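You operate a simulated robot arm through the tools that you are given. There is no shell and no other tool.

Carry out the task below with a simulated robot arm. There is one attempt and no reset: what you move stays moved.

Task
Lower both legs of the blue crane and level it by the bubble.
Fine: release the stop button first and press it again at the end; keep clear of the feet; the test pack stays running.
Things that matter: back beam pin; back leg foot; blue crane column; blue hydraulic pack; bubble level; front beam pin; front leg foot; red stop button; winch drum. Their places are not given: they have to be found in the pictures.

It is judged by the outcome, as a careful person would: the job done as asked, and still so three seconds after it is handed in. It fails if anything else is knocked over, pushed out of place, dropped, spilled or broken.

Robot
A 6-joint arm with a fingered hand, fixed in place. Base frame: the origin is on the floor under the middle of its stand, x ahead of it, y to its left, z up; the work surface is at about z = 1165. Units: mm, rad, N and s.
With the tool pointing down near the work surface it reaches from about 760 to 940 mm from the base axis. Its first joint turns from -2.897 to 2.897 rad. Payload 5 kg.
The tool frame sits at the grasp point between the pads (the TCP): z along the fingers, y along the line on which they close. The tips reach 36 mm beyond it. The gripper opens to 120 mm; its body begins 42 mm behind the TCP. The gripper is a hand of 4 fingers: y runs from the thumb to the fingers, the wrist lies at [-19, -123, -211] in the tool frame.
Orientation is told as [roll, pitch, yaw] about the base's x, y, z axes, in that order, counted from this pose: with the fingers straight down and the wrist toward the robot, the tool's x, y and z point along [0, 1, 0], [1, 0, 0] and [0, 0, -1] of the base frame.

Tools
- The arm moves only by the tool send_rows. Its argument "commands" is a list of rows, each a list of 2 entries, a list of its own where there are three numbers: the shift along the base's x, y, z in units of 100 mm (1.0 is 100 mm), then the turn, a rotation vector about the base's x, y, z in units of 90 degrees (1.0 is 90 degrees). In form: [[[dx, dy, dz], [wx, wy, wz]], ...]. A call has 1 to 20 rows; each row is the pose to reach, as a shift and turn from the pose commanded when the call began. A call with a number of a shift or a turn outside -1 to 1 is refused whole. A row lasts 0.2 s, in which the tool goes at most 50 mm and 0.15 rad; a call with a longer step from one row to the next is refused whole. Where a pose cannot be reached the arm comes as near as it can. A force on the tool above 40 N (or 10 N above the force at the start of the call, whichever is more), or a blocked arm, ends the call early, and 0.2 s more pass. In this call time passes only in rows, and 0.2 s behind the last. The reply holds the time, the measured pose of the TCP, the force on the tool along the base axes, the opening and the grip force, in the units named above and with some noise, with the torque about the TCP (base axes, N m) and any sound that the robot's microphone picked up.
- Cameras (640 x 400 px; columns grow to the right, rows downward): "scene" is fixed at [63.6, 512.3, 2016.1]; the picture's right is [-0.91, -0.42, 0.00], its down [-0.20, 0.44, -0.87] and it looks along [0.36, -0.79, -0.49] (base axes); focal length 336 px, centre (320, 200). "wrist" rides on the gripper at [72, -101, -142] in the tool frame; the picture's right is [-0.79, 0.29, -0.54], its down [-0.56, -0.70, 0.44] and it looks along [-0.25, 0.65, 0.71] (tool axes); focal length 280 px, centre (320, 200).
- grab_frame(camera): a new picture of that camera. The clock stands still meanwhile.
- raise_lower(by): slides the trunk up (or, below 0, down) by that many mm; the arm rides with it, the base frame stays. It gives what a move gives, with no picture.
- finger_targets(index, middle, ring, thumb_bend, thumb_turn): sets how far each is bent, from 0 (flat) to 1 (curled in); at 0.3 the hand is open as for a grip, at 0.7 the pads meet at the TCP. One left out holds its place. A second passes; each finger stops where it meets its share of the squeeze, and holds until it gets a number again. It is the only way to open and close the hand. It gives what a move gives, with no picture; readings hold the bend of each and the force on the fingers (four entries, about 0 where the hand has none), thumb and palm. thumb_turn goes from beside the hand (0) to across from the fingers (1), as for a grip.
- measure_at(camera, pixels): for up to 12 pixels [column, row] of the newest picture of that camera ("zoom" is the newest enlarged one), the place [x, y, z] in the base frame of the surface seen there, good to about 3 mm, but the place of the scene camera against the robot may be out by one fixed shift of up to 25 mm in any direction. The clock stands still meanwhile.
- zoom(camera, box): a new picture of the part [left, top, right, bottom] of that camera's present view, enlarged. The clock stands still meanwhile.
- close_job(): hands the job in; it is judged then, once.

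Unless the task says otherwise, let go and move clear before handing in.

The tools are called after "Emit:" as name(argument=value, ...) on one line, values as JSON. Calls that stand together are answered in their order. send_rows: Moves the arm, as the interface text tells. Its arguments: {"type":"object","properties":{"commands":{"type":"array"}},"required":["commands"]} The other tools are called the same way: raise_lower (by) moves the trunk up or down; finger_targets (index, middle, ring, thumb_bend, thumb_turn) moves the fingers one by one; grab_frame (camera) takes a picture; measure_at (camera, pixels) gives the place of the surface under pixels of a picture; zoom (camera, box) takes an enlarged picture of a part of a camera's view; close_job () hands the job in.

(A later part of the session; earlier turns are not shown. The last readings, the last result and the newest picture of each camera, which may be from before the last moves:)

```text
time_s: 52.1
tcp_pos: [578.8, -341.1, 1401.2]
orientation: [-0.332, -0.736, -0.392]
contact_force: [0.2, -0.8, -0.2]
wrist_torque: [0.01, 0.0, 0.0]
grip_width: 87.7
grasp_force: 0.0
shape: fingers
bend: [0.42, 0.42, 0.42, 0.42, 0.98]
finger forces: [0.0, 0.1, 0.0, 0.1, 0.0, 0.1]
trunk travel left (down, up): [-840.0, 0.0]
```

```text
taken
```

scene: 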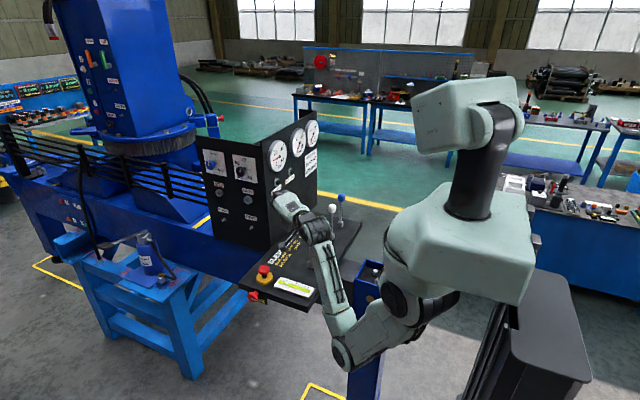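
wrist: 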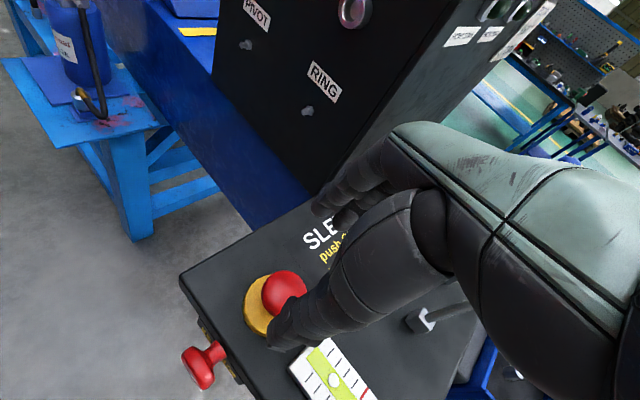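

The move went well and the level at scene (294,286) stays visible. I continue over the levers at safe height.

Emit:
send_rows(commands=[[[-0.1, -0.2, 0.15], [0, 0, 0]], [[-0.2, -0.4, 0.3], [0, 0, 0]], [[-0.3, -0.65, 0.45], [0, 0, 0]], [[-0.4, -0.9, 0.5], [0, 0, 0]]])

Emit:
send_rows(commands=[[[-0.06, -0.15, 0.0], [-0.029, 0.063, 0.014]], [[-0.12, -0.3, 0.0], [-0.059, 0.127, 0.028]], [[-0.2, -0.45, 0.0], [-0.088, 0.19, 0.042]], [[-0.27, -0.6, 0.0], [-0.1175, 0.2535, 0.0555]], [[-0.34, -0.75, 0.0], [-0.147, 0.317, 0.069]], [[-0.42, -0.9, 0.0], [-0.176, 0.38, 0.083]], [[-0.5, -1.0, 0.0], [-0.2056, 0.4436, 0.097]], [[-0.53, -1.0, 0.0], [-0.235, 0.507, 0.111]]])

Emit:
grab_frame(camera="scene")

Emit:
grab_frame(camera="wrist")

```text
time_s: 53.1
tcp_pos: [539.1, -432.6, 1451.3]
orientation: [-0.328, -0.734, -0.393]
contact_force: [0.8, -0.3, 0.0]
wrist_torque: [0.04, 0.0, 0.04]
grip_width: 88.0
grasp_force: 0.0
shape: fingers
bend: [0.42, 0.42, 0.42, 0.42, 0.98]
finger forces: [0.0, 0.0, 0.0, 0.0, 0.1, 0.0]
trunk travel left (down, up): [-840.0, 0.0]
```

```text
time_s: 54.9
tcp_pos: [487.1, -530.0, 1450.4]
orientation: [-0.874, -0.004, 0.008]
contact_force: [-0.7, 0.1, 0.5]
wrist_torque: [-0.03, 0.04, -0.01]
grip_width: 87.9
grasp_force: 0.0
shape: fingers
bend: [0.42, 0.42, 0.42, 0.42, 0.98]
finger forces: [0.0, 0.0, 0.0, 0.1, 0.0, 0.0]
trunk travel left (down, up): [-840.0, 0.0]
```

```text
taken
```

scene: 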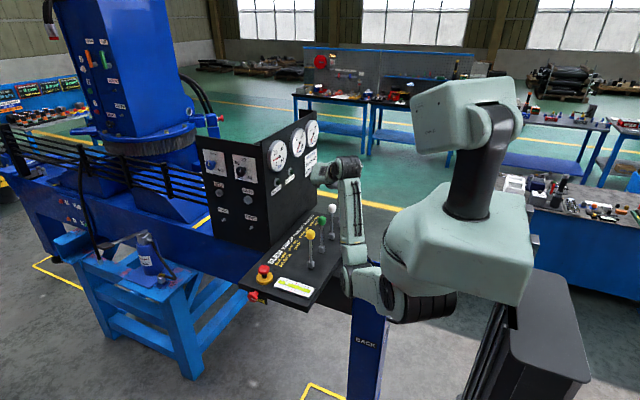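

```text
taken
```

wrist: 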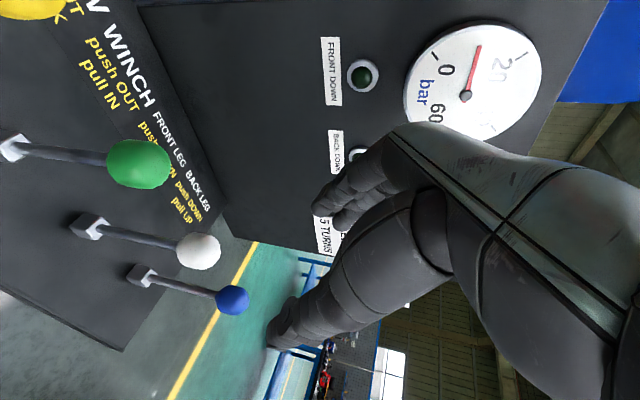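

The gauge needle has come off 0 (about 10 bar), confirming the stop is released. The wrist view shows all levers; I'll measure the white and blue knobs from here.

Emit:
measure_at(camera="wrist", pixels=[[198, 250], [184, 250], [212, 250], [198, 237], [198, 265], [232, 300], [220, 300], [244, 300], [150, 238], [140, 163], [180, 282], [90, 226]])

Emit:
zoom(camera="scene", box=[255, 255, 345, 315])

Emit:
zoom(camera="wrist", box=[300, 10, 560, 240])

```text
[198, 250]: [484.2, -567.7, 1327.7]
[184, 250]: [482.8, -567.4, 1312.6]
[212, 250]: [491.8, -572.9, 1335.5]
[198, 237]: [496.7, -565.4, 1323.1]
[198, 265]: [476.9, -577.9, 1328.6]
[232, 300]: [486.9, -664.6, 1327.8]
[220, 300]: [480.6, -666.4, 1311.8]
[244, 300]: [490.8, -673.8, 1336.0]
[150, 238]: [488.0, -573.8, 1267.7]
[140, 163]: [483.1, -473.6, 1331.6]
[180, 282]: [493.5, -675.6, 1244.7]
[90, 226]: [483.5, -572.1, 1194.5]
```

```text
6.67 times, centred on (300, 285) of scene
```

zoom: 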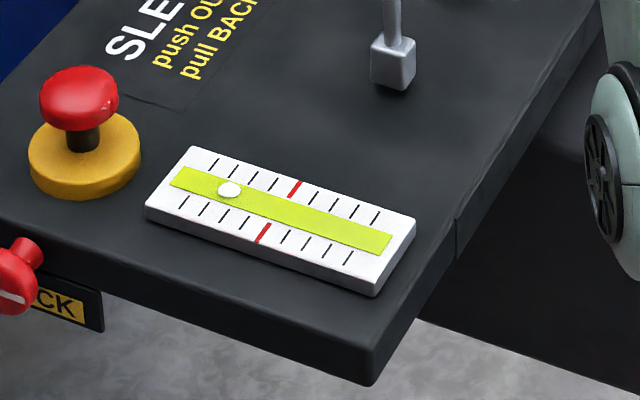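

```text
1.74 times, centred on (430, 125) of wrist
```

zoom: 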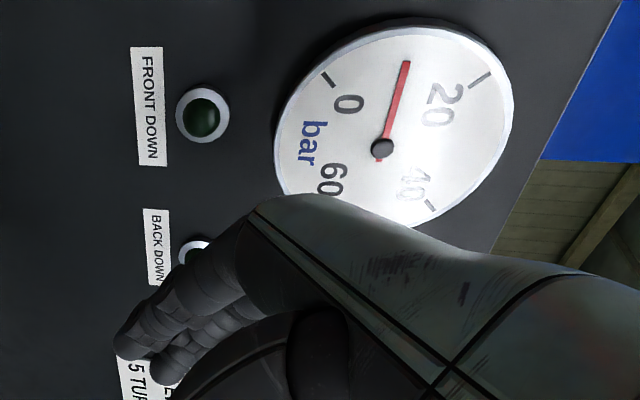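

Ball centres: white ≈ (486.5,-573.5,1322), blue ≈ (487,-672,1322). The bubble sits about 2.5 ticks on the +x (front) side. I'll straddle the white (front leg) knob: fingers on +x, thumb on −x.

Emit:
send_rows(commands=[[[0, -0.2, 0], [0.03, 0, 0]], [[0, -0.435, 0], [0.06, 0, 0]], [[0, -0.435, -0.2], [0.1, 0, 0]], [[0, -0.435, -0.4], [0.14, 0, 0]], [[0, -0.435, -0.6], [0.18, 0, 0]], [[0, -0.435, -0.8], [0.222, 0, 0]]])

Emit:
grab_frame(camera="scene")

Emit:
zoom(camera="scene", box=[280, 140, 380, 260])

Emit:
grab_frame(camera="wrist")

```text
time_s: 56.3
tcp_pos: [486.5, -573.6, 1367.6]
orientation: [-0.522, -0.009, 0.005]
contact_force: [-0.6, 0.4, 0.7]
wrist_torque: [0.0, 0.04, 0.03]
grip_width: 87.9
grasp_force: 0.1
shape: fingers
bend: [0.42, 0.42, 0.42, 0.42, 0.98]
finger forces: [0.1, 0.1, 0.1, 0.0, 0.0, 0.0]
trunk travel left (down, up): [-840.0, 0.0]
```

```text
taken
```

scene: 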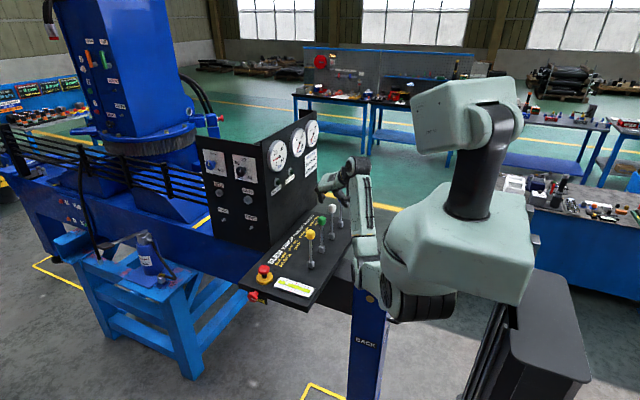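

```text
3.33 times, centred on (330, 200) of scene
```

zoom: 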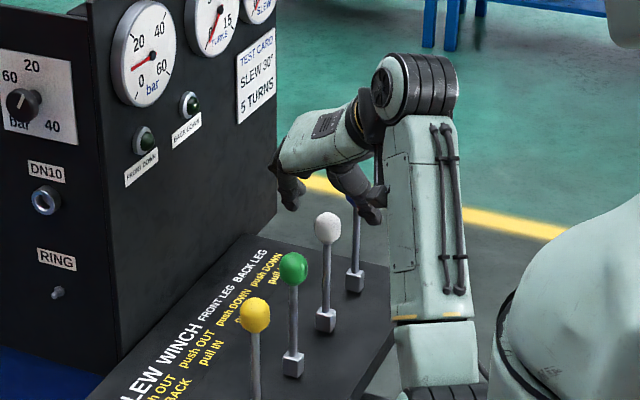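

```text
taken
```

wrist: 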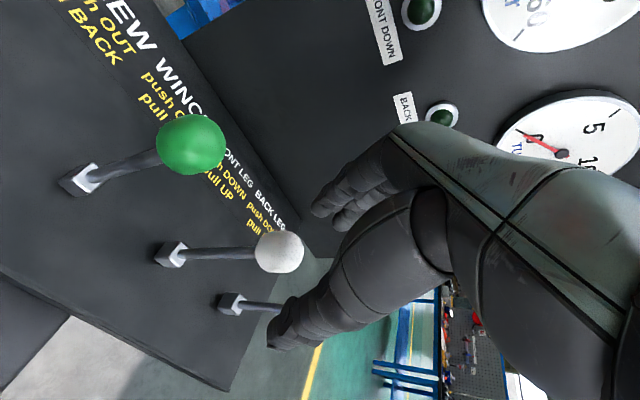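

The white knob at wrist (280,250) is lined up between thumb and fingers. I'll descend 42 mm so it sits at the grasp point.

Emit:
send_rows(commands=[[[0, 0, -0.12], [0, 0, 0]], [[0, 0, -0.24], [0, 0, 0]], [[0, 0, -0.36], [0, 0, 0]], [[0, 0, -0.42], [0, 0, 0]]])

Emit:
grab_frame(camera="scene")

Emit:
zoom(camera="scene", box=[280, 140, 380, 260])

Emit:
grab_frame(camera="wrist")

```text
time_s: 57.3
tcp_pos: [486.1, -573.9, 1329.4]
orientation: [-0.524, -0.008, 0.007]
contact_force: [0.2, -0.3, 0.2]
wrist_torque: [-0.01, 0.0, 0.02]
grip_width: 87.8
grasp_force: 0.1
shape: fingers
bend: [0.42, 0.42, 0.42, 0.42, 0.98]
finger forces: [0.0, 0.0, 0.0, 0.1, 0.0, 0.0]
trunk travel left (down, up): [-840.0, 0.0]
```

```text
taken
```

scene: 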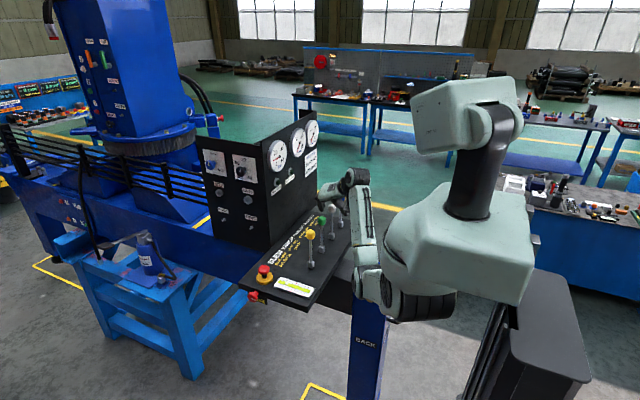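

```text
3.33 times, centred on (330, 200) of scene
```

zoom: 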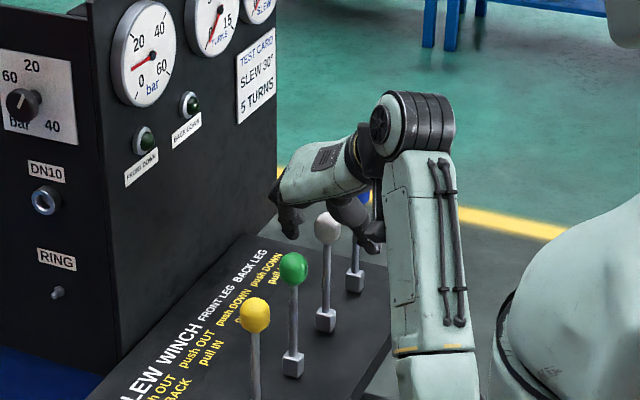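

```text
taken
```

wrist: 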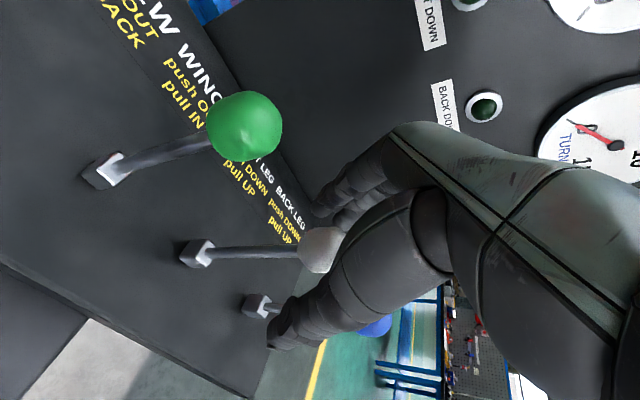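

The white knob is now between thumb (scene zoom 370,230) and fingers (285,220). I'll close gently to hold it.

Emit:
finger_targets(index=0.6, middle=0.6, ring=0.6, thumb_bend=0.6)

Emit:
grab_frame(camera="wrist")

Emit:
zoom(camera="scene", box=[255, 110, 375, 240])

```text
time_s: 58.3
tcp_pos: [486.4, -574.3, 1328.3]
orientation: [-0.524, -0.008, 0.005]
contact_force: [0.0, -0.2, -0.6]
wrist_torque: [-0.01, -0.01, 0.0]
grip_width: 35.1
grasp_force: 0.1
shape: fingers
bend: [0.6, 0.6, 0.6, 0.6, 0.98]
finger forces: [0.0, 0.0, 0.1, 0.0, 0.0, 0.0]
trunk travel left (down, up): [-840.0, 0.0]
```

```text
taken
```

wrist: 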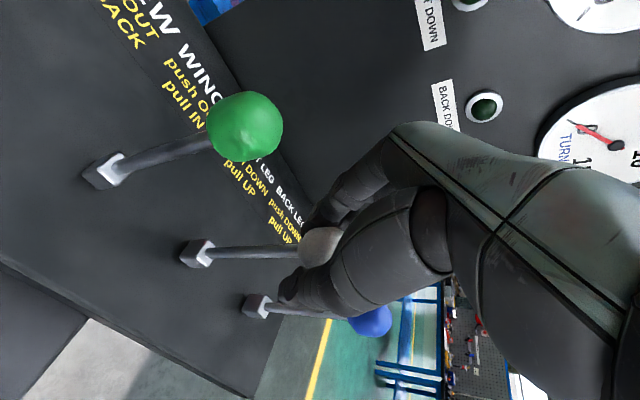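

```text
3.08 times, centred on (315, 175) of scene
```

zoom: 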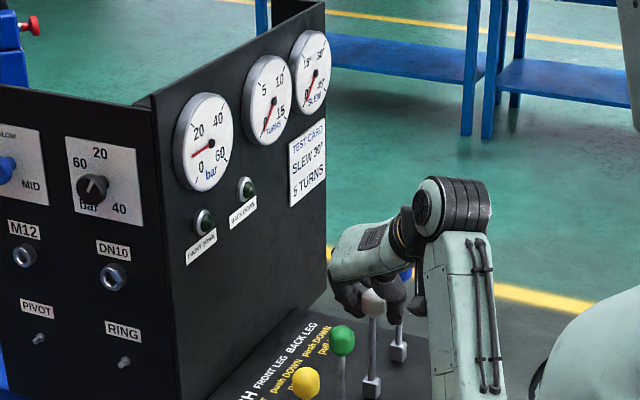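

Opening is 35 mm and no contact yet; close slightly more for a light hold.

Emit:
finger_targets(index=0.66, middle=0.66, ring=0.66, thumb_bend=0.66)

Emit:
zoom(camera="scene", box=[255, 255, 345, 315])

```text
time_s: 59.3
tcp_pos: [487.1, -573.3, 1328.4]
orientation: [-0.523, -0.006, 0.005]
contact_force: [0.1, 0.0, -0.6]
wrist_torque: [-0.02, 0.01, 0.03]
grip_width: 22.3
grasp_force: 2.2
shape: fingers
bend: [0.64, 0.66, 0.66, 0.64, 0.97]
finger forces: [2.3, 0.0, 0.0, 0.0, 1.8, 0.1]
trunk travel left (down, up): [-840.0, 0.0]
```

```text
6.67 times, centred on (300, 285) of scene
```

zoom: 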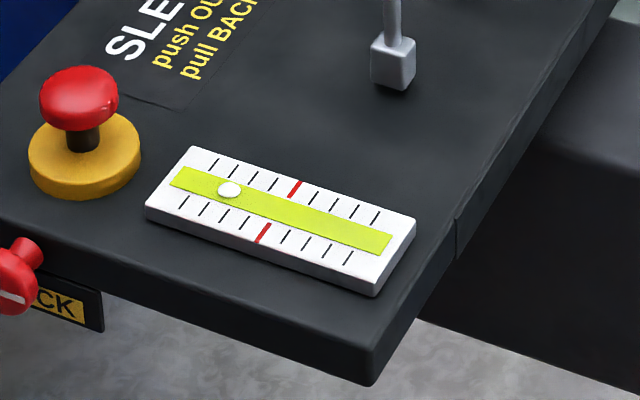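

The knob is held lightly by index and thumb. I'll push the front-leg lever forward (+x, DOWN) 40 mm and watch.

Emit:
send_rows(commands=[[[0.1, 0, 0], [0, 0, 0]], [[0.2, 0, -0.01], [0, 0, 0]], [[0.3, 0, -0.03], [0, 0, 0]], [[0.4, 0, -0.05], [0, 0, 0]]])

Emit:
grab_frame(camera="wrist")

Emit:
grab_frame(camera="scene")

Emit:
zoom(camera="scene", box=[255, 110, 375, 240])

Emit:
zoom(camera="scene", box=[255, 255, 345, 315])

Emit:
zoom(camera="scene", box=[20, 180, 120, 280])

```text
time_s: 60.3
tcp_pos: [524.1, -573.2, 1323.8]
orientation: [-0.523, -0.009, 0.003]
contact_force: [-5.2, -0.7, 1.4]
wrist_torque: [-0.01, 0.11, -0.02]
grip_width: 22.3
grasp_force: 2.1
shape: fingers
bend: [0.66, 0.66, 0.66, 0.63, 0.97]
finger forces: [0.3, 0.0, 0.0, 0.0, 4.6, 0.0]
trunk travel left (down, up): [-840.0, 0.0]
```

```text
taken
```

wrist: 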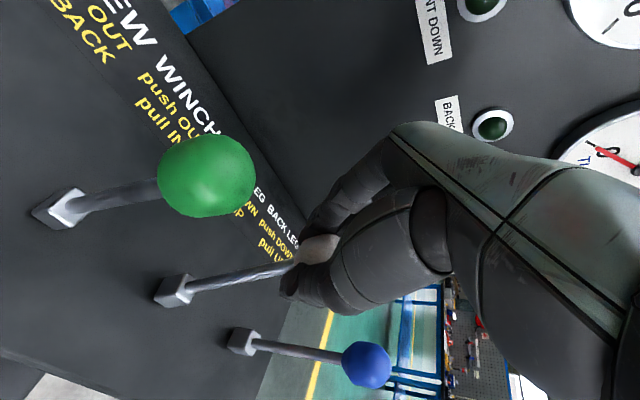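

```text
taken
```

scene: 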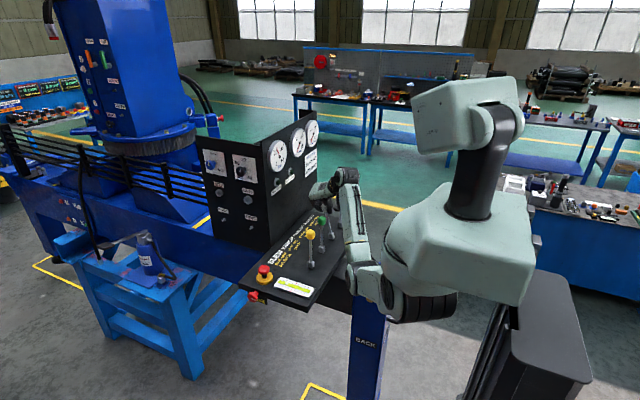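

```text
3.08 times, centred on (315, 175) of scene
```

zoom: 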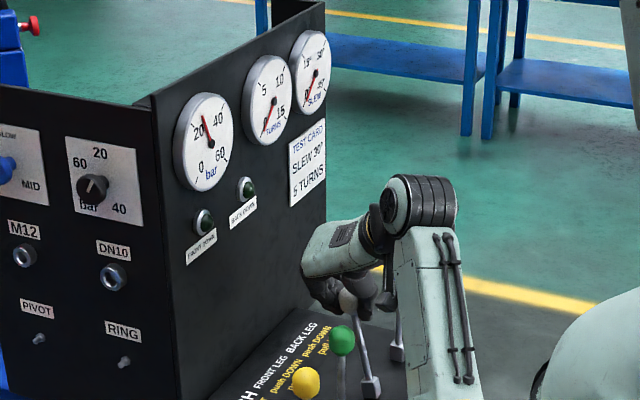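

```text
6.67 times, centred on (300, 285) of scene
```

zoom: 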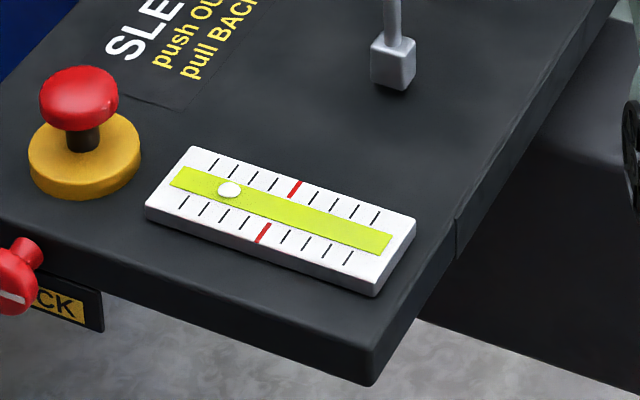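

```text
4.00 times, centred on (70, 230) of scene
```

zoom: 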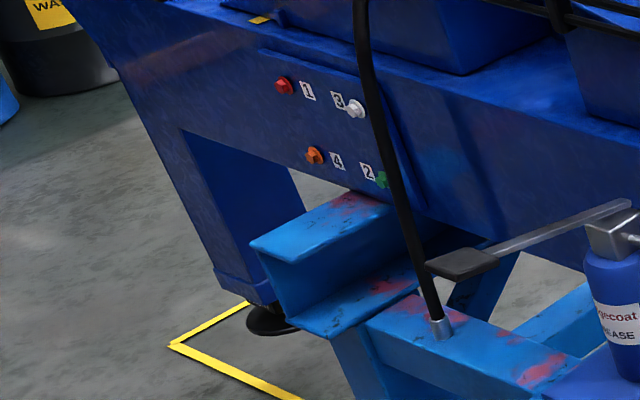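

The gauge jumped to ~25 bar, so the lever works; the foot has only started to move. I'll hold it 2 s and check the lamp, level and foot.

Emit:
send_rows(commands=[[[0, 0, 0], [0, 0, 0]], [[0, 0, 0], [0, 0, 0]], [[0, 0, 0], [0, 0, 0]], [[0, 0, 0], [0, 0, 0]], [[0, 0, 0], [0, 0, 0]], [[0, 0, 0], [0, 0, 0]], [[0, 0, 0], [0, 0, 0]], [[0, 0, 0], [0, 0, 0]], [[0, 0, 0], [0, 0, 0]], [[0, 0, 0], [0, 0, 0]]])

Emit:
zoom(camera="scene", box=[255, 110, 375, 240])

Emit:
zoom(camera="scene", box=[255, 255, 345, 315])

Emit:
zoom(camera="scene", box=[20, 180, 120, 280])

```text
time_s: 62.5
tcp_pos: [524.3, -574.8, 1323.8]
orientation: [-0.523, -0.011, 0.006]
contact_force: [-5.7, -0.3, 2.4]
wrist_torque: [-0.02, 0.12, -0.02]
grip_width: 22.6
grasp_force: 2.1
shape: fingers
bend: [0.66, 0.66, 0.66, 0.63, 0.97]
finger forces: [0.1, 0.1, 0.1, 0.0, 4.4, 0.0]
trunk travel left (down, up): [-840.0, 0.0]
```

```text
3.08 times, centred on (315, 175) of scene
```

zoom: 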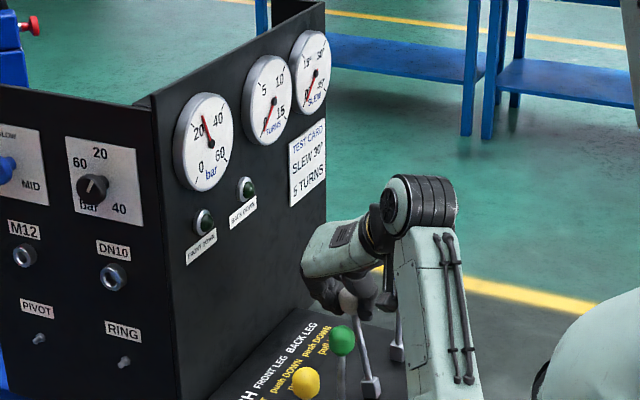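

```text
6.67 times, centred on (300, 285) of scene
```

zoom: 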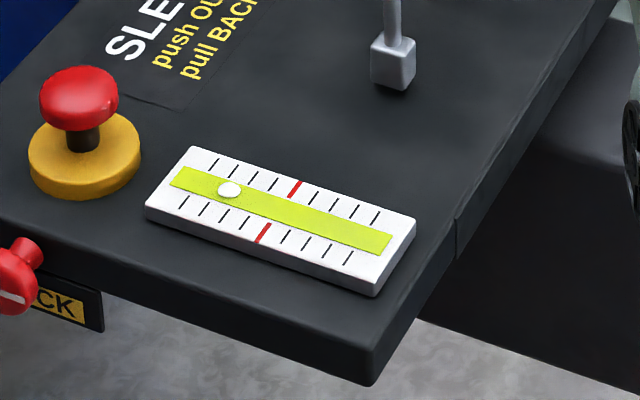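

```text
4.00 times, centred on (70, 230) of scene
```

zoom: 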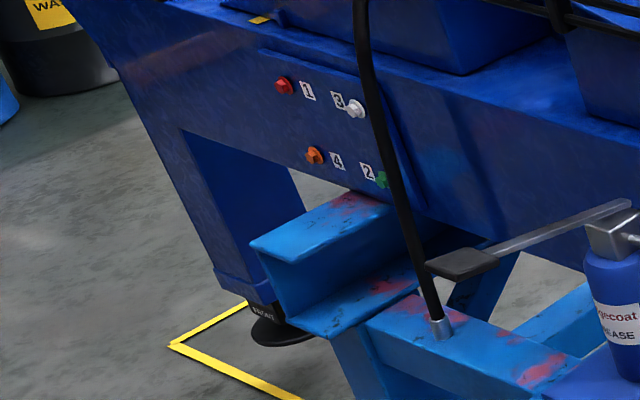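

The front foot is going down (zoom foot from (270,320) to (280,335)). I'll measure its height to know how long to hold.

Emit:
grab_frame(camera="scene")

Emit:
zoom(camera="scene", box=[40, 240, 110, 290])

Emit:
measure_at(camera="zoom", pixels=[[210, 190], [180, 200], [240, 205], [200, 150], [120, 190], [100, 240], [230, 215], [210, 240]])

```text
taken
```

scene: 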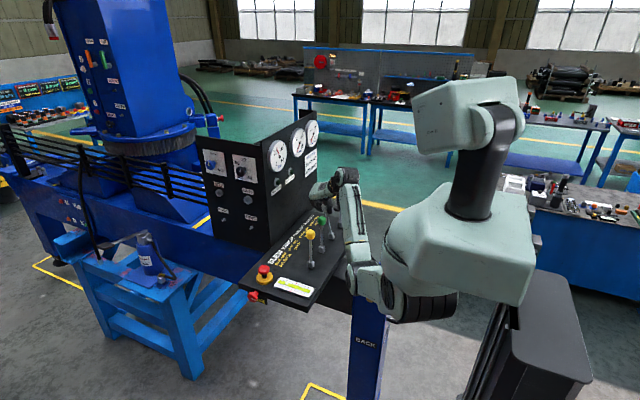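

```text
8.00 times, centred on (75, 265) of scene
```

zoom: 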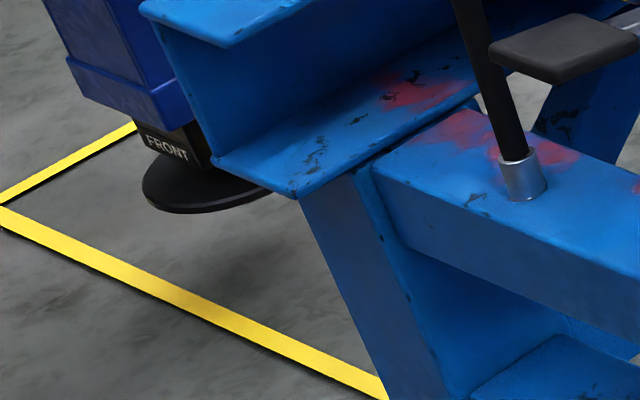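

```text
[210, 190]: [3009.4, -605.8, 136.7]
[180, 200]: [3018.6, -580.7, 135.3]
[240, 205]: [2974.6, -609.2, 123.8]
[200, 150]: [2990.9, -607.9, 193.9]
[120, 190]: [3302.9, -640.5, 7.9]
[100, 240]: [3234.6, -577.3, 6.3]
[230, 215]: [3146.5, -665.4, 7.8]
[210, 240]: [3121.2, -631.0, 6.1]
```

The front foot plate is ~120 mm above the floor. I'll hold the lever 4 s and measure the rate.

Emit:
send_rows(commands=[[[0, 0, 0], [0, 0, 0]], [[0, 0, 0], [0, 0, 0]], [[0, 0, 0], [0, 0, 0]], [[0, 0, 0], [0, 0, 0]], [[0, 0, 0], [0, 0, 0]], [[0, 0, 0], [0, 0, 0]], [[0, 0, 0], [0, 0, 0]], [[0, 0, 0], [0, 0, 0]], [[0, 0, 0], [0, 0, 0]], [[0, 0, 0], [0, 0, 0]], [[0, 0, 0], [0, 0, 0]], [[0, 0, 0], [0, 0, 0]], [[0, 0, 0], [0, 0, 0]], [[0, 0, 0], [0, 0, 0]], [[0, 0, 0], [0, 0, 0]]])

Emit:
zoom(camera="scene", box=[40, 240, 110, 290])

Emit:
measure_at(camera="zoom", pixels=[[210, 190], [180, 200], [240, 205], [210, 210], [220, 200], [200, 215]])

Emit:
zoom(camera="scene", box=[255, 110, 375, 240])

```text
time_s: 65.7
tcp_pos: [524.7, -574.0, 1323.8]
orientation: [-0.524, -0.009, 0.006]
contact_force: [-5.8, 0.2, 1.1]
wrist_torque: [0.0, 0.08, -0.01]
grip_width: 22.6
grasp_force: 2.4
shape: fingers
bend: [0.66, 0.66, 0.66, 0.63, 0.97]
finger forces: [0.2, 0.0, 0.0, 0.0, 4.5, 0.0]
trunk travel left (down, up): [-840.0, 0.0]
```

```text
8.00 times, centred on (75, 265) of scene
```

zoom: 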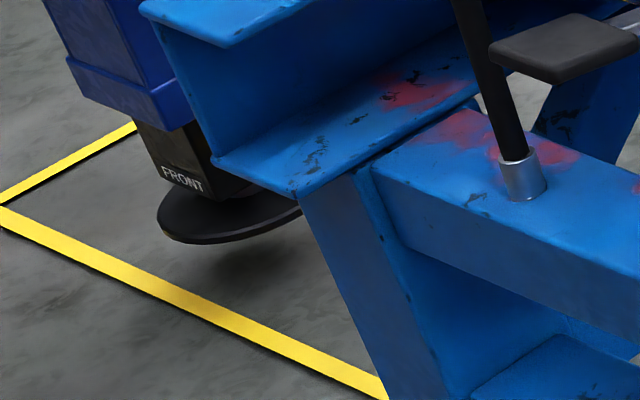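

```text
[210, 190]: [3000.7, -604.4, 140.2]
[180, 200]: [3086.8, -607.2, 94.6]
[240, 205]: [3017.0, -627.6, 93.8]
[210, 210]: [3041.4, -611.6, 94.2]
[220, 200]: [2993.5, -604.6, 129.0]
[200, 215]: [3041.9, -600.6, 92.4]
```

```text
3.08 times, centred on (315, 175) of scene
```

zoom: 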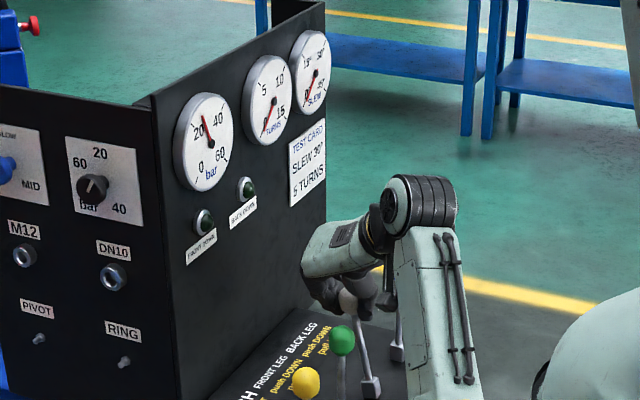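

It dropped ~42 mm in 3.2 s (~13 mm/s); ~70–80 mm remain. Hold 4 s more.

Emit:
send_rows(commands=[[[0, 0, 0], [0, 0, 0]], [[0, 0, 0], [0, 0, 0]], [[0, 0, 0], [0, 0, 0]], [[0, 0, 0], [0, 0, 0]], [[0, 0, 0], [0, 0, 0]], [[0, 0, 0], [0, 0, 0]], [[0, 0, 0], [0, 0, 0]], [[0, 0, 0], [0, 0, 0]], [[0, 0, 0], [0, 0, 0]], [[0, 0, 0], [0, 0, 0]], [[0, 0, 0], [0, 0, 0]], [[0, 0, 0], [0, 0, 0]], [[0, 0, 0], [0, 0, 0]], [[0, 0, 0], [0, 0, 0]], [[0, 0, 0], [0, 0, 0]], [[0, 0, 0], [0, 0, 0]], [[0, 0, 0], [0, 0, 0]], [[0, 0, 0], [0, 0, 0]], [[0, 0, 0], [0, 0, 0]], [[0, 0, 0], [0, 0, 0]]])

Emit:
zoom(camera="scene", box=[255, 110, 375, 240])

Emit:
zoom(camera="scene", box=[255, 255, 345, 315])

Emit:
zoom(camera="scene", box=[40, 240, 110, 290])

Emit:
measure_at(camera="zoom", pixels=[[230, 215], [240, 225], [250, 230], [210, 230]])

```text
time_s: 69.9
tcp_pos: [524.8, -574.4, 1324.5]
orientation: [-0.526, -0.009, 0.005]
contact_force: [-5.2, 0.1, 1.9]
wrist_torque: [-0.02, 0.1, -0.03]
grip_width: 22.9
grasp_force: 2.6
shape: fingers
bend: [0.66, 0.66, 0.66, 0.63, 0.97]
finger forces: [0.1, 0.1, 0.0, 0.1, 4.6, 0.0]
trunk travel left (down, up): [-840.0, 0.0]
```

```text
3.08 times, centred on (315, 175) of scene
```

zoom: 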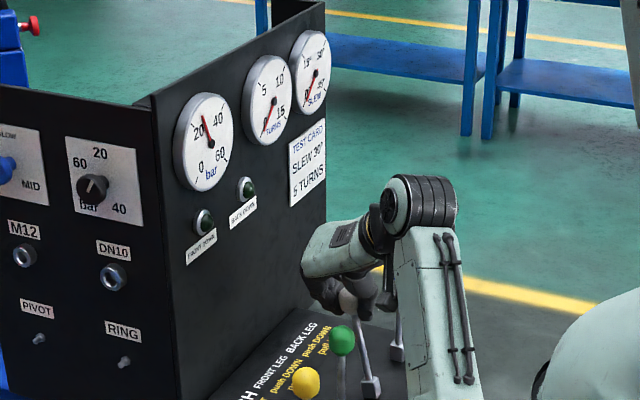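

```text
6.67 times, centred on (300, 285) of scene
```

zoom: 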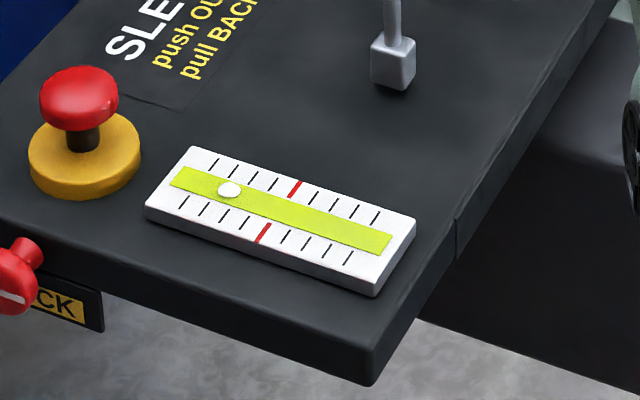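

```text
8.00 times, centred on (75, 265) of scene
```

zoom: 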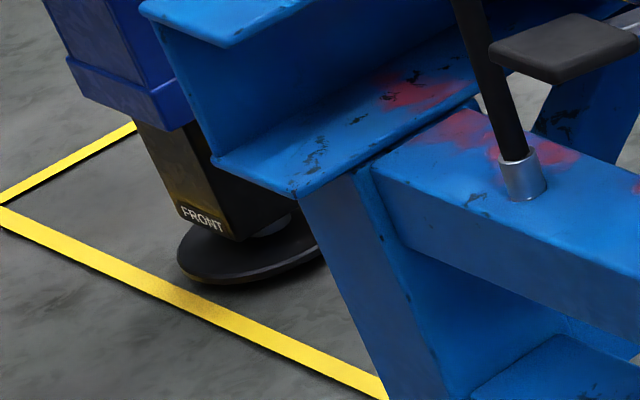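

```text
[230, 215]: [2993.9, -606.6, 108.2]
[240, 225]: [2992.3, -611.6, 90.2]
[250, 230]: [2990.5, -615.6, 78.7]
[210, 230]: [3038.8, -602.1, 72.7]
```

Nearly down, lamp still dark, bubble unchanged. I'll check the plate height and hold 1 s more.

Emit:
measure_at(camera="zoom", pixels=[[215, 262], [230, 265], [290, 260], [210, 290]])

Emit:
send_rows(commands=[[[0, 0, 0], [0, 0, 0]], [[0, 0, 0], [0, 0, 0]], [[0, 0, 0], [0, 0, 0]], [[0, 0, 0], [0, 0, 0]], [[0, 0, 0], [0, 0, 0]]])

Emit:
zoom(camera="scene", box=[255, 110, 345, 200])

Emit:
zoom(camera="scene", box=[255, 255, 345, 315])

Emit:
zoom(camera="scene", box=[40, 240, 110, 290])

Emit:
measure_at(camera="zoom", pixels=[[225, 270], [235, 275], [295, 270], [210, 300]])

```text
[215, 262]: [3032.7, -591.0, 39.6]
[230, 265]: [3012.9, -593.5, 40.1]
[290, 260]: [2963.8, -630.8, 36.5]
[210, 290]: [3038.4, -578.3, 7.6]
```

```text
time_s: 71.1
tcp_pos: [524.2, -572.8, 1324.2]
orientation: [-0.524, -0.007, 0.005]
contact_force: [-3.8, 0.7, 2.1]
wrist_torque: [0.01, 0.1, -0.01]
grip_width: 22.6
grasp_force: 1.9
shape: fingers
bend: [0.66, 0.66, 0.66, 0.63, 0.97]
finger forces: [0.1, 0.0, 0.1, 0.1, 4.4, 0.1]
trunk travel left (down, up): [-840.0, 0.0]
```

```text
4.44 times, centred on (300, 155) of scene
```

zoom: 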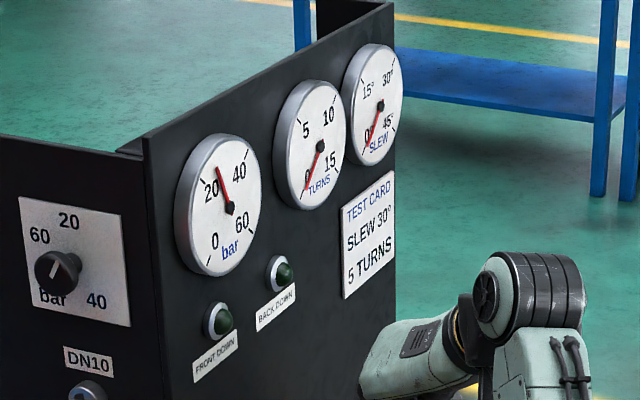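

```text
6.67 times, centred on (300, 285) of scene
```

zoom: 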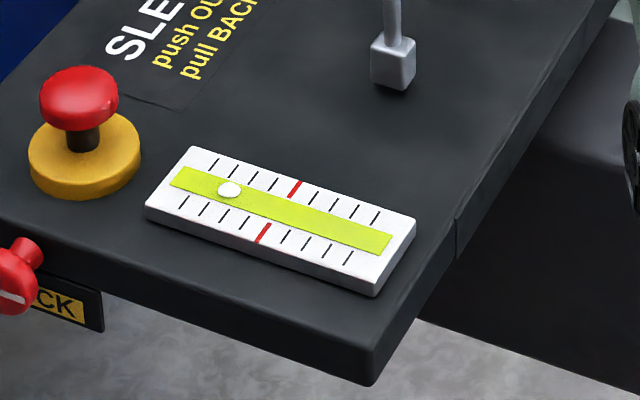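

```text
8.00 times, centred on (75, 265) of scene
```

zoom: 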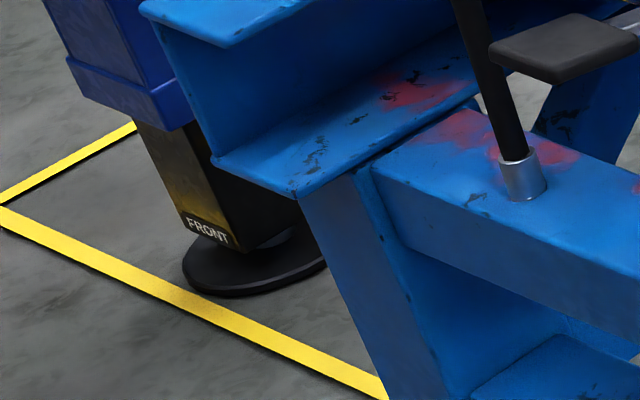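

```text
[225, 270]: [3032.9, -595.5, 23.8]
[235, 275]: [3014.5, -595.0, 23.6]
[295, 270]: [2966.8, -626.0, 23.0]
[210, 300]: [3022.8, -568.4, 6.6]
```

The plate is just about on the floor (top 24, floor 7). I'll hold in short steps and watch lamp and bubble.

Emit:
send_rows(commands=[[[0, 0, 0], [0, 0, 0]]])

Emit:
zoom(camera="scene", box=[255, 110, 345, 200])

Emit:
zoom(camera="scene", box=[255, 255, 345, 315])

Emit:
zoom(camera="scene", box=[40, 240, 110, 290])

Emit:
measure_at(camera="zoom", pixels=[[225, 272], [235, 277], [295, 272], [210, 300]])

```text
time_s: 71.5
tcp_pos: [525.3, -573.7, 1323.8]
orientation: [-0.524, -0.01, 0.003]
contact_force: [-5.7, 1.3, 1.7]
wrist_torque: [0.0, 0.12, -0.04]
grip_width: 22.5
grasp_force: 2.8
shape: fingers
bend: [0.66, 0.66, 0.66, 0.63, 0.97]
finger forces: [0.1, 0.1, 0.1, 0.1, 4.5, 0.0]
trunk travel left (down, up): [-840.0, 0.0]
```

```text
4.44 times, centred on (300, 155) of scene
```

zoom: 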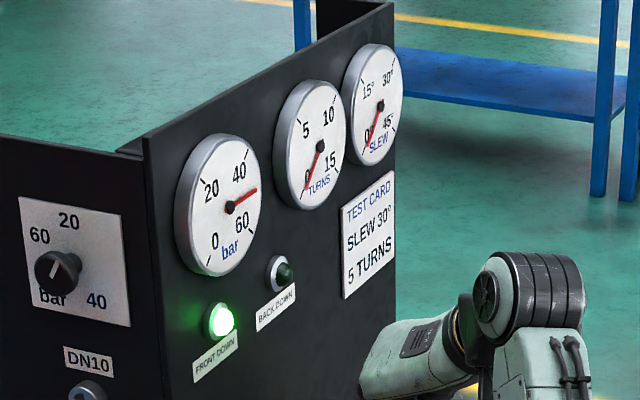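

```text
6.67 times, centred on (300, 285) of scene
```

zoom: 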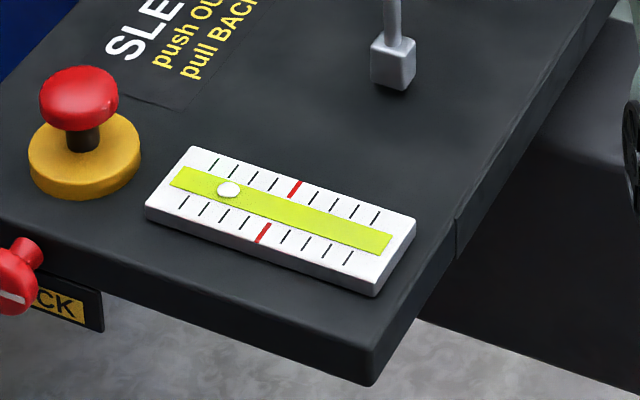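

```text
8.00 times, centred on (75, 265) of scene
```

zoom: 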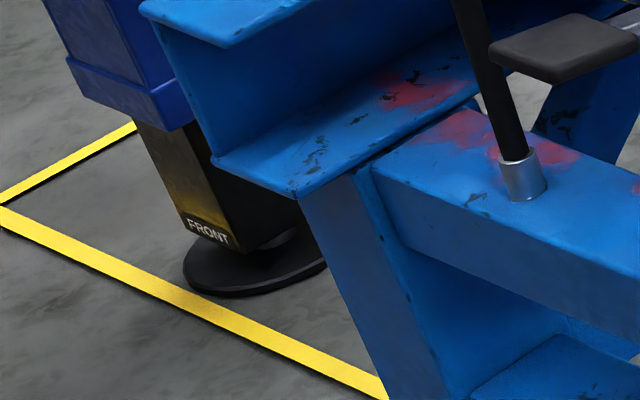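

```text
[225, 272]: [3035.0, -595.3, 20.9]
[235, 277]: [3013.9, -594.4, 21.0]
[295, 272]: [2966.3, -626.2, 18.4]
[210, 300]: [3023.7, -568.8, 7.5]
```

FRONT DOWN is now lit and pressure shows ~47 bar: the front foot is on the ground, bubble unchanged. I'll bring the lever back to neutral immediately.

Emit:
send_rows(commands=[[[-0.2, 0, 0.03], [0, 0, 0]], [[-0.38, 0, 0.05], [0, 0, 0]]])

Emit:
zoom(camera="scene", box=[255, 110, 345, 200])

Emit:
grab_frame(camera="wrist")

Emit:
zoom(camera="scene", box=[255, 255, 345, 315])

```text
time_s: 72.1
tcp_pos: [488.6, -573.5, 1327.2]
orientation: [-0.521, -0.008, 0.005]
contact_force: [-0.2, -0.8, -2.9]
wrist_torque: [0.01, -0.01, 0.0]
grip_width: 21.5
grasp_force: 2.3
shape: fingers
bend: [0.65, 0.66, 0.66, 0.64, 0.97]
finger forces: [2.0, 0.1, 0.0, 0.0, 2.4, 0.0]
trunk travel left (down, up): [-840.0, 0.0]
```

```text
4.44 times, centred on (300, 155) of scene
```

zoom: 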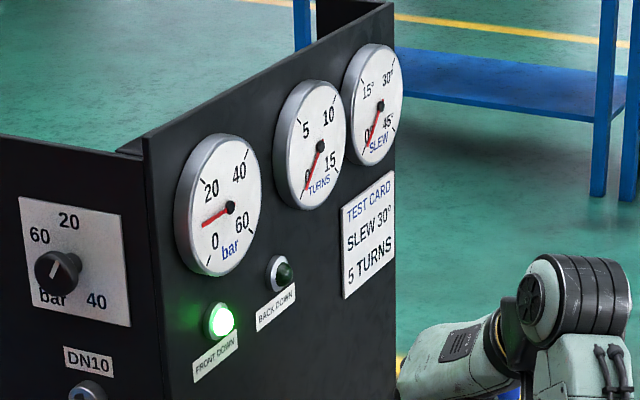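

```text
taken
```

wrist: 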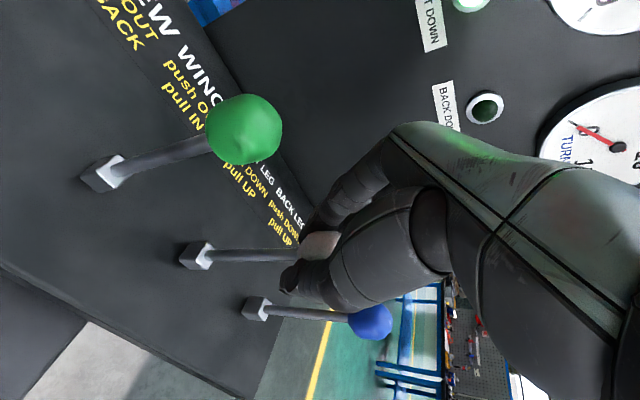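

```text
6.67 times, centred on (300, 285) of scene
```

zoom: 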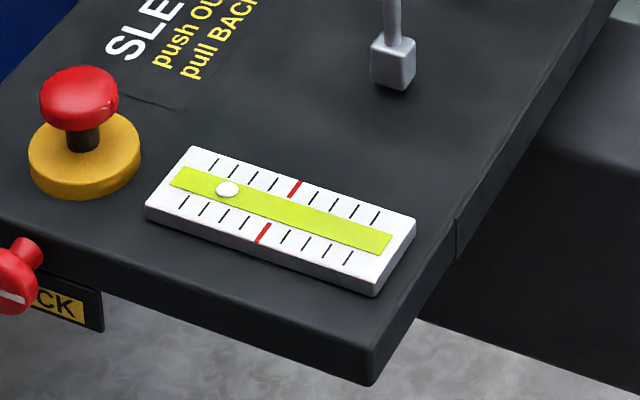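

Lever neutral, gauge idle (~10 bar), FRONT DOWN stays lit. Now I open the fingers and lift clear of the white knob.

Emit:
finger_targets(index=0.42, middle=0.42, ring=0.42, thumb_bend=0.42)

Emit:
send_rows(commands=[[[0, 0, 0.25], [0, 0, 0]], [[0, 0, 0.5], [0, 0, 0]], [[0, 0, 0.75], [0, 0, 0]], [[0, -0.3, 0.75], [0, 0, 0]], [[0, -0.6, 0.75], [0, 0, 0]], [[-0.01, -0.985, 0.75], [0, 0, 0]]])

Emit:
grab_frame(camera="wrist")

Emit:
grab_frame(camera="scene")

Emit:
zoom(camera="scene", box=[280, 140, 400, 260])

```text
time_s: 73.1
tcp_pos: [488.2, -575.8, 1328.4]
orientation: [-0.523, -0.006, 0.004]
contact_force: [-0.2, -0.4, 0.0]
wrist_torque: [-0.02, 0.05, -0.04]
grip_width: 87.8
grasp_force: 0.0
shape: fingers
bend: [0.42, 0.42, 0.42, 0.42, 0.97]
finger forces: [0.1, 0.0, 0.1, 0.1, 0.1, 0.0]
trunk travel left (down, up): [-840.0, 0.0]
```

```text
time_s: 74.5
tcp_pos: [487.5, -674.7, 1401.3]
orientation: [-0.522, -0.007, 0.004]
contact_force: [-0.4, -0.4, 0.3]
wrist_torque: [0.02, -0.02, 0.0]
grip_width: 88.2
grasp_force: 0.0
shape: fingers
bend: [0.42, 0.42, 0.42, 0.42, 0.98]
finger forces: [0.0, 0.1, 0.0, 0.1, 0.1, 0.0]
trunk travel left (down, up): [-840.0, 0.0]
```

```text
taken
```

wrist: 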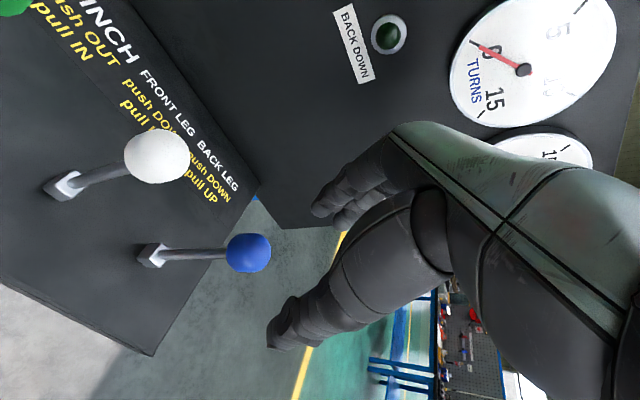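

```text
taken
```

scene: 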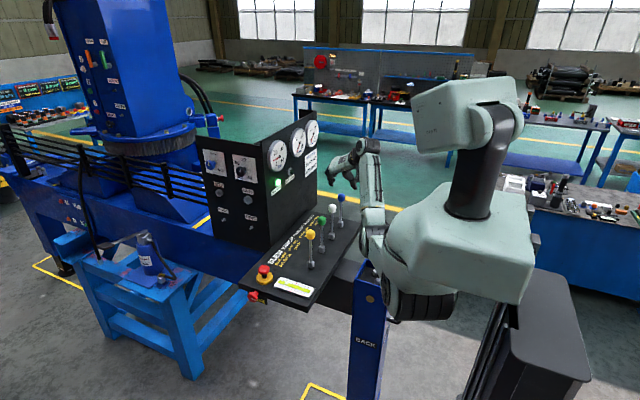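

```text
3.33 times, centred on (340, 200) of scene
```

zoom: 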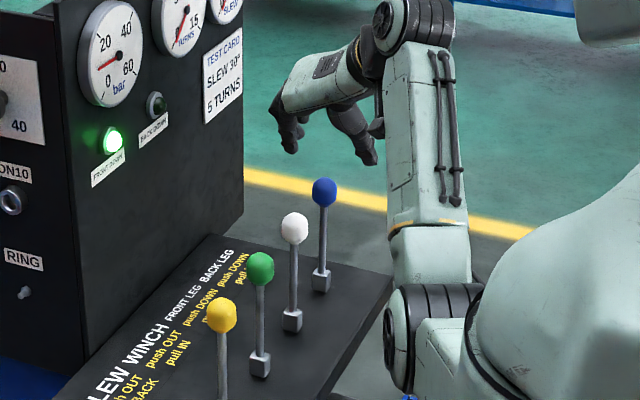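

All levers are upright. I'm above the blue (back leg) knob; I descend straight over it.

Emit:
send_rows(commands=[[[0, 0.02, -0.2], [0, 0, 0]], [[0, 0.02, -0.4], [0, 0, 0]], [[0, 0.02, -0.6], [0, 0, 0]], [[0, 0.02, -0.73], [0, 0, 0]]])

Emit:
grab_frame(camera="wrist")

Emit:
zoom(camera="scene", box=[280, 140, 400, 260])

```text
time_s: 75.5
tcp_pos: [486.3, -669.9, 1329.8]
orientation: [-0.524, -0.007, 0.004]
contact_force: [0.2, 0.4, -0.1]
wrist_torque: [-0.03, -0.03, -0.02]
grip_width: 87.9
grasp_force: 0.1
shape: fingers
bend: [0.42, 0.42, 0.42, 0.42, 0.98]
finger forces: [0.0, 0.1, 0.0, 0.0, 0.0, 0.0]
trunk travel left (down, up): [-840.0, 0.0]
```

```text
taken
```

wrist: 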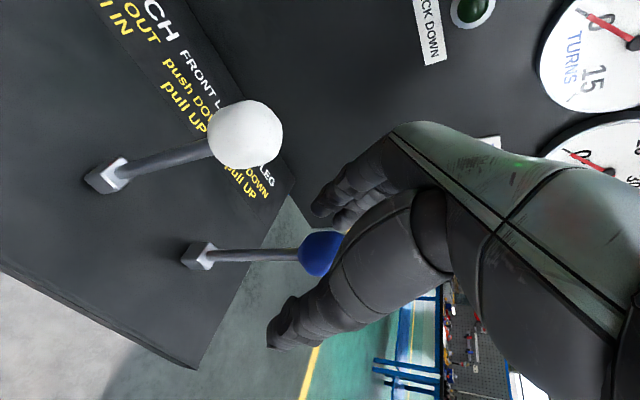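

```text
3.33 times, centred on (340, 200) of scene
```

zoom: 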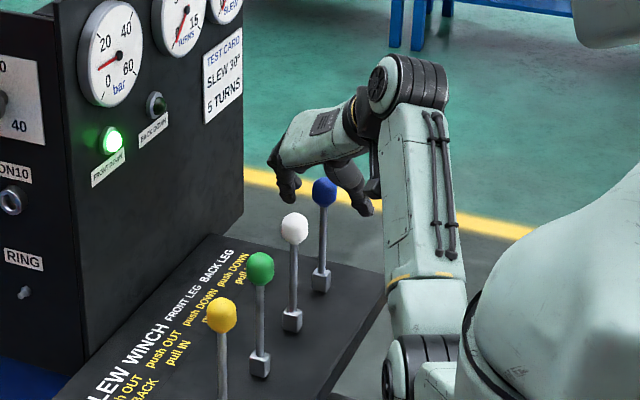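

The blue knob (wrist 320,253) is between thumb and fingers as the white one was. I'll close lightly on it.

Emit:
finger_targets(index=0.66, middle=0.66, ring=0.66, thumb_bend=0.66)

Emit:
zoom(camera="scene", box=[255, 110, 375, 240])

```text
time_s: 76.5
tcp_pos: [486.2, -671.4, 1328.9]
orientation: [-0.521, -0.007, 0.006]
contact_force: [0.4, -0.3, -1.1]
wrist_torque: [0.01, 0.02, -0.01]
grip_width: 23.1
grasp_force: 3.0
shape: fingers
bend: [0.64, 0.65, 0.66, 0.64, 0.97]
finger forces: [2.4, 0.8, 0.1, 0.0, 2.7, 0.1]
trunk travel left (down, up): [-840.0, 0.0]
```

```text
3.08 times, centred on (315, 175) of scene
```

zoom: 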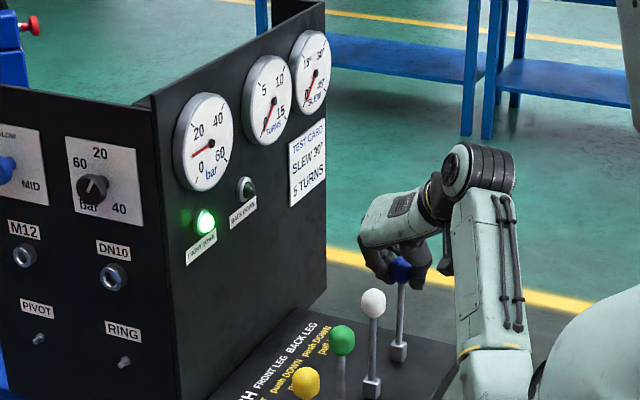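

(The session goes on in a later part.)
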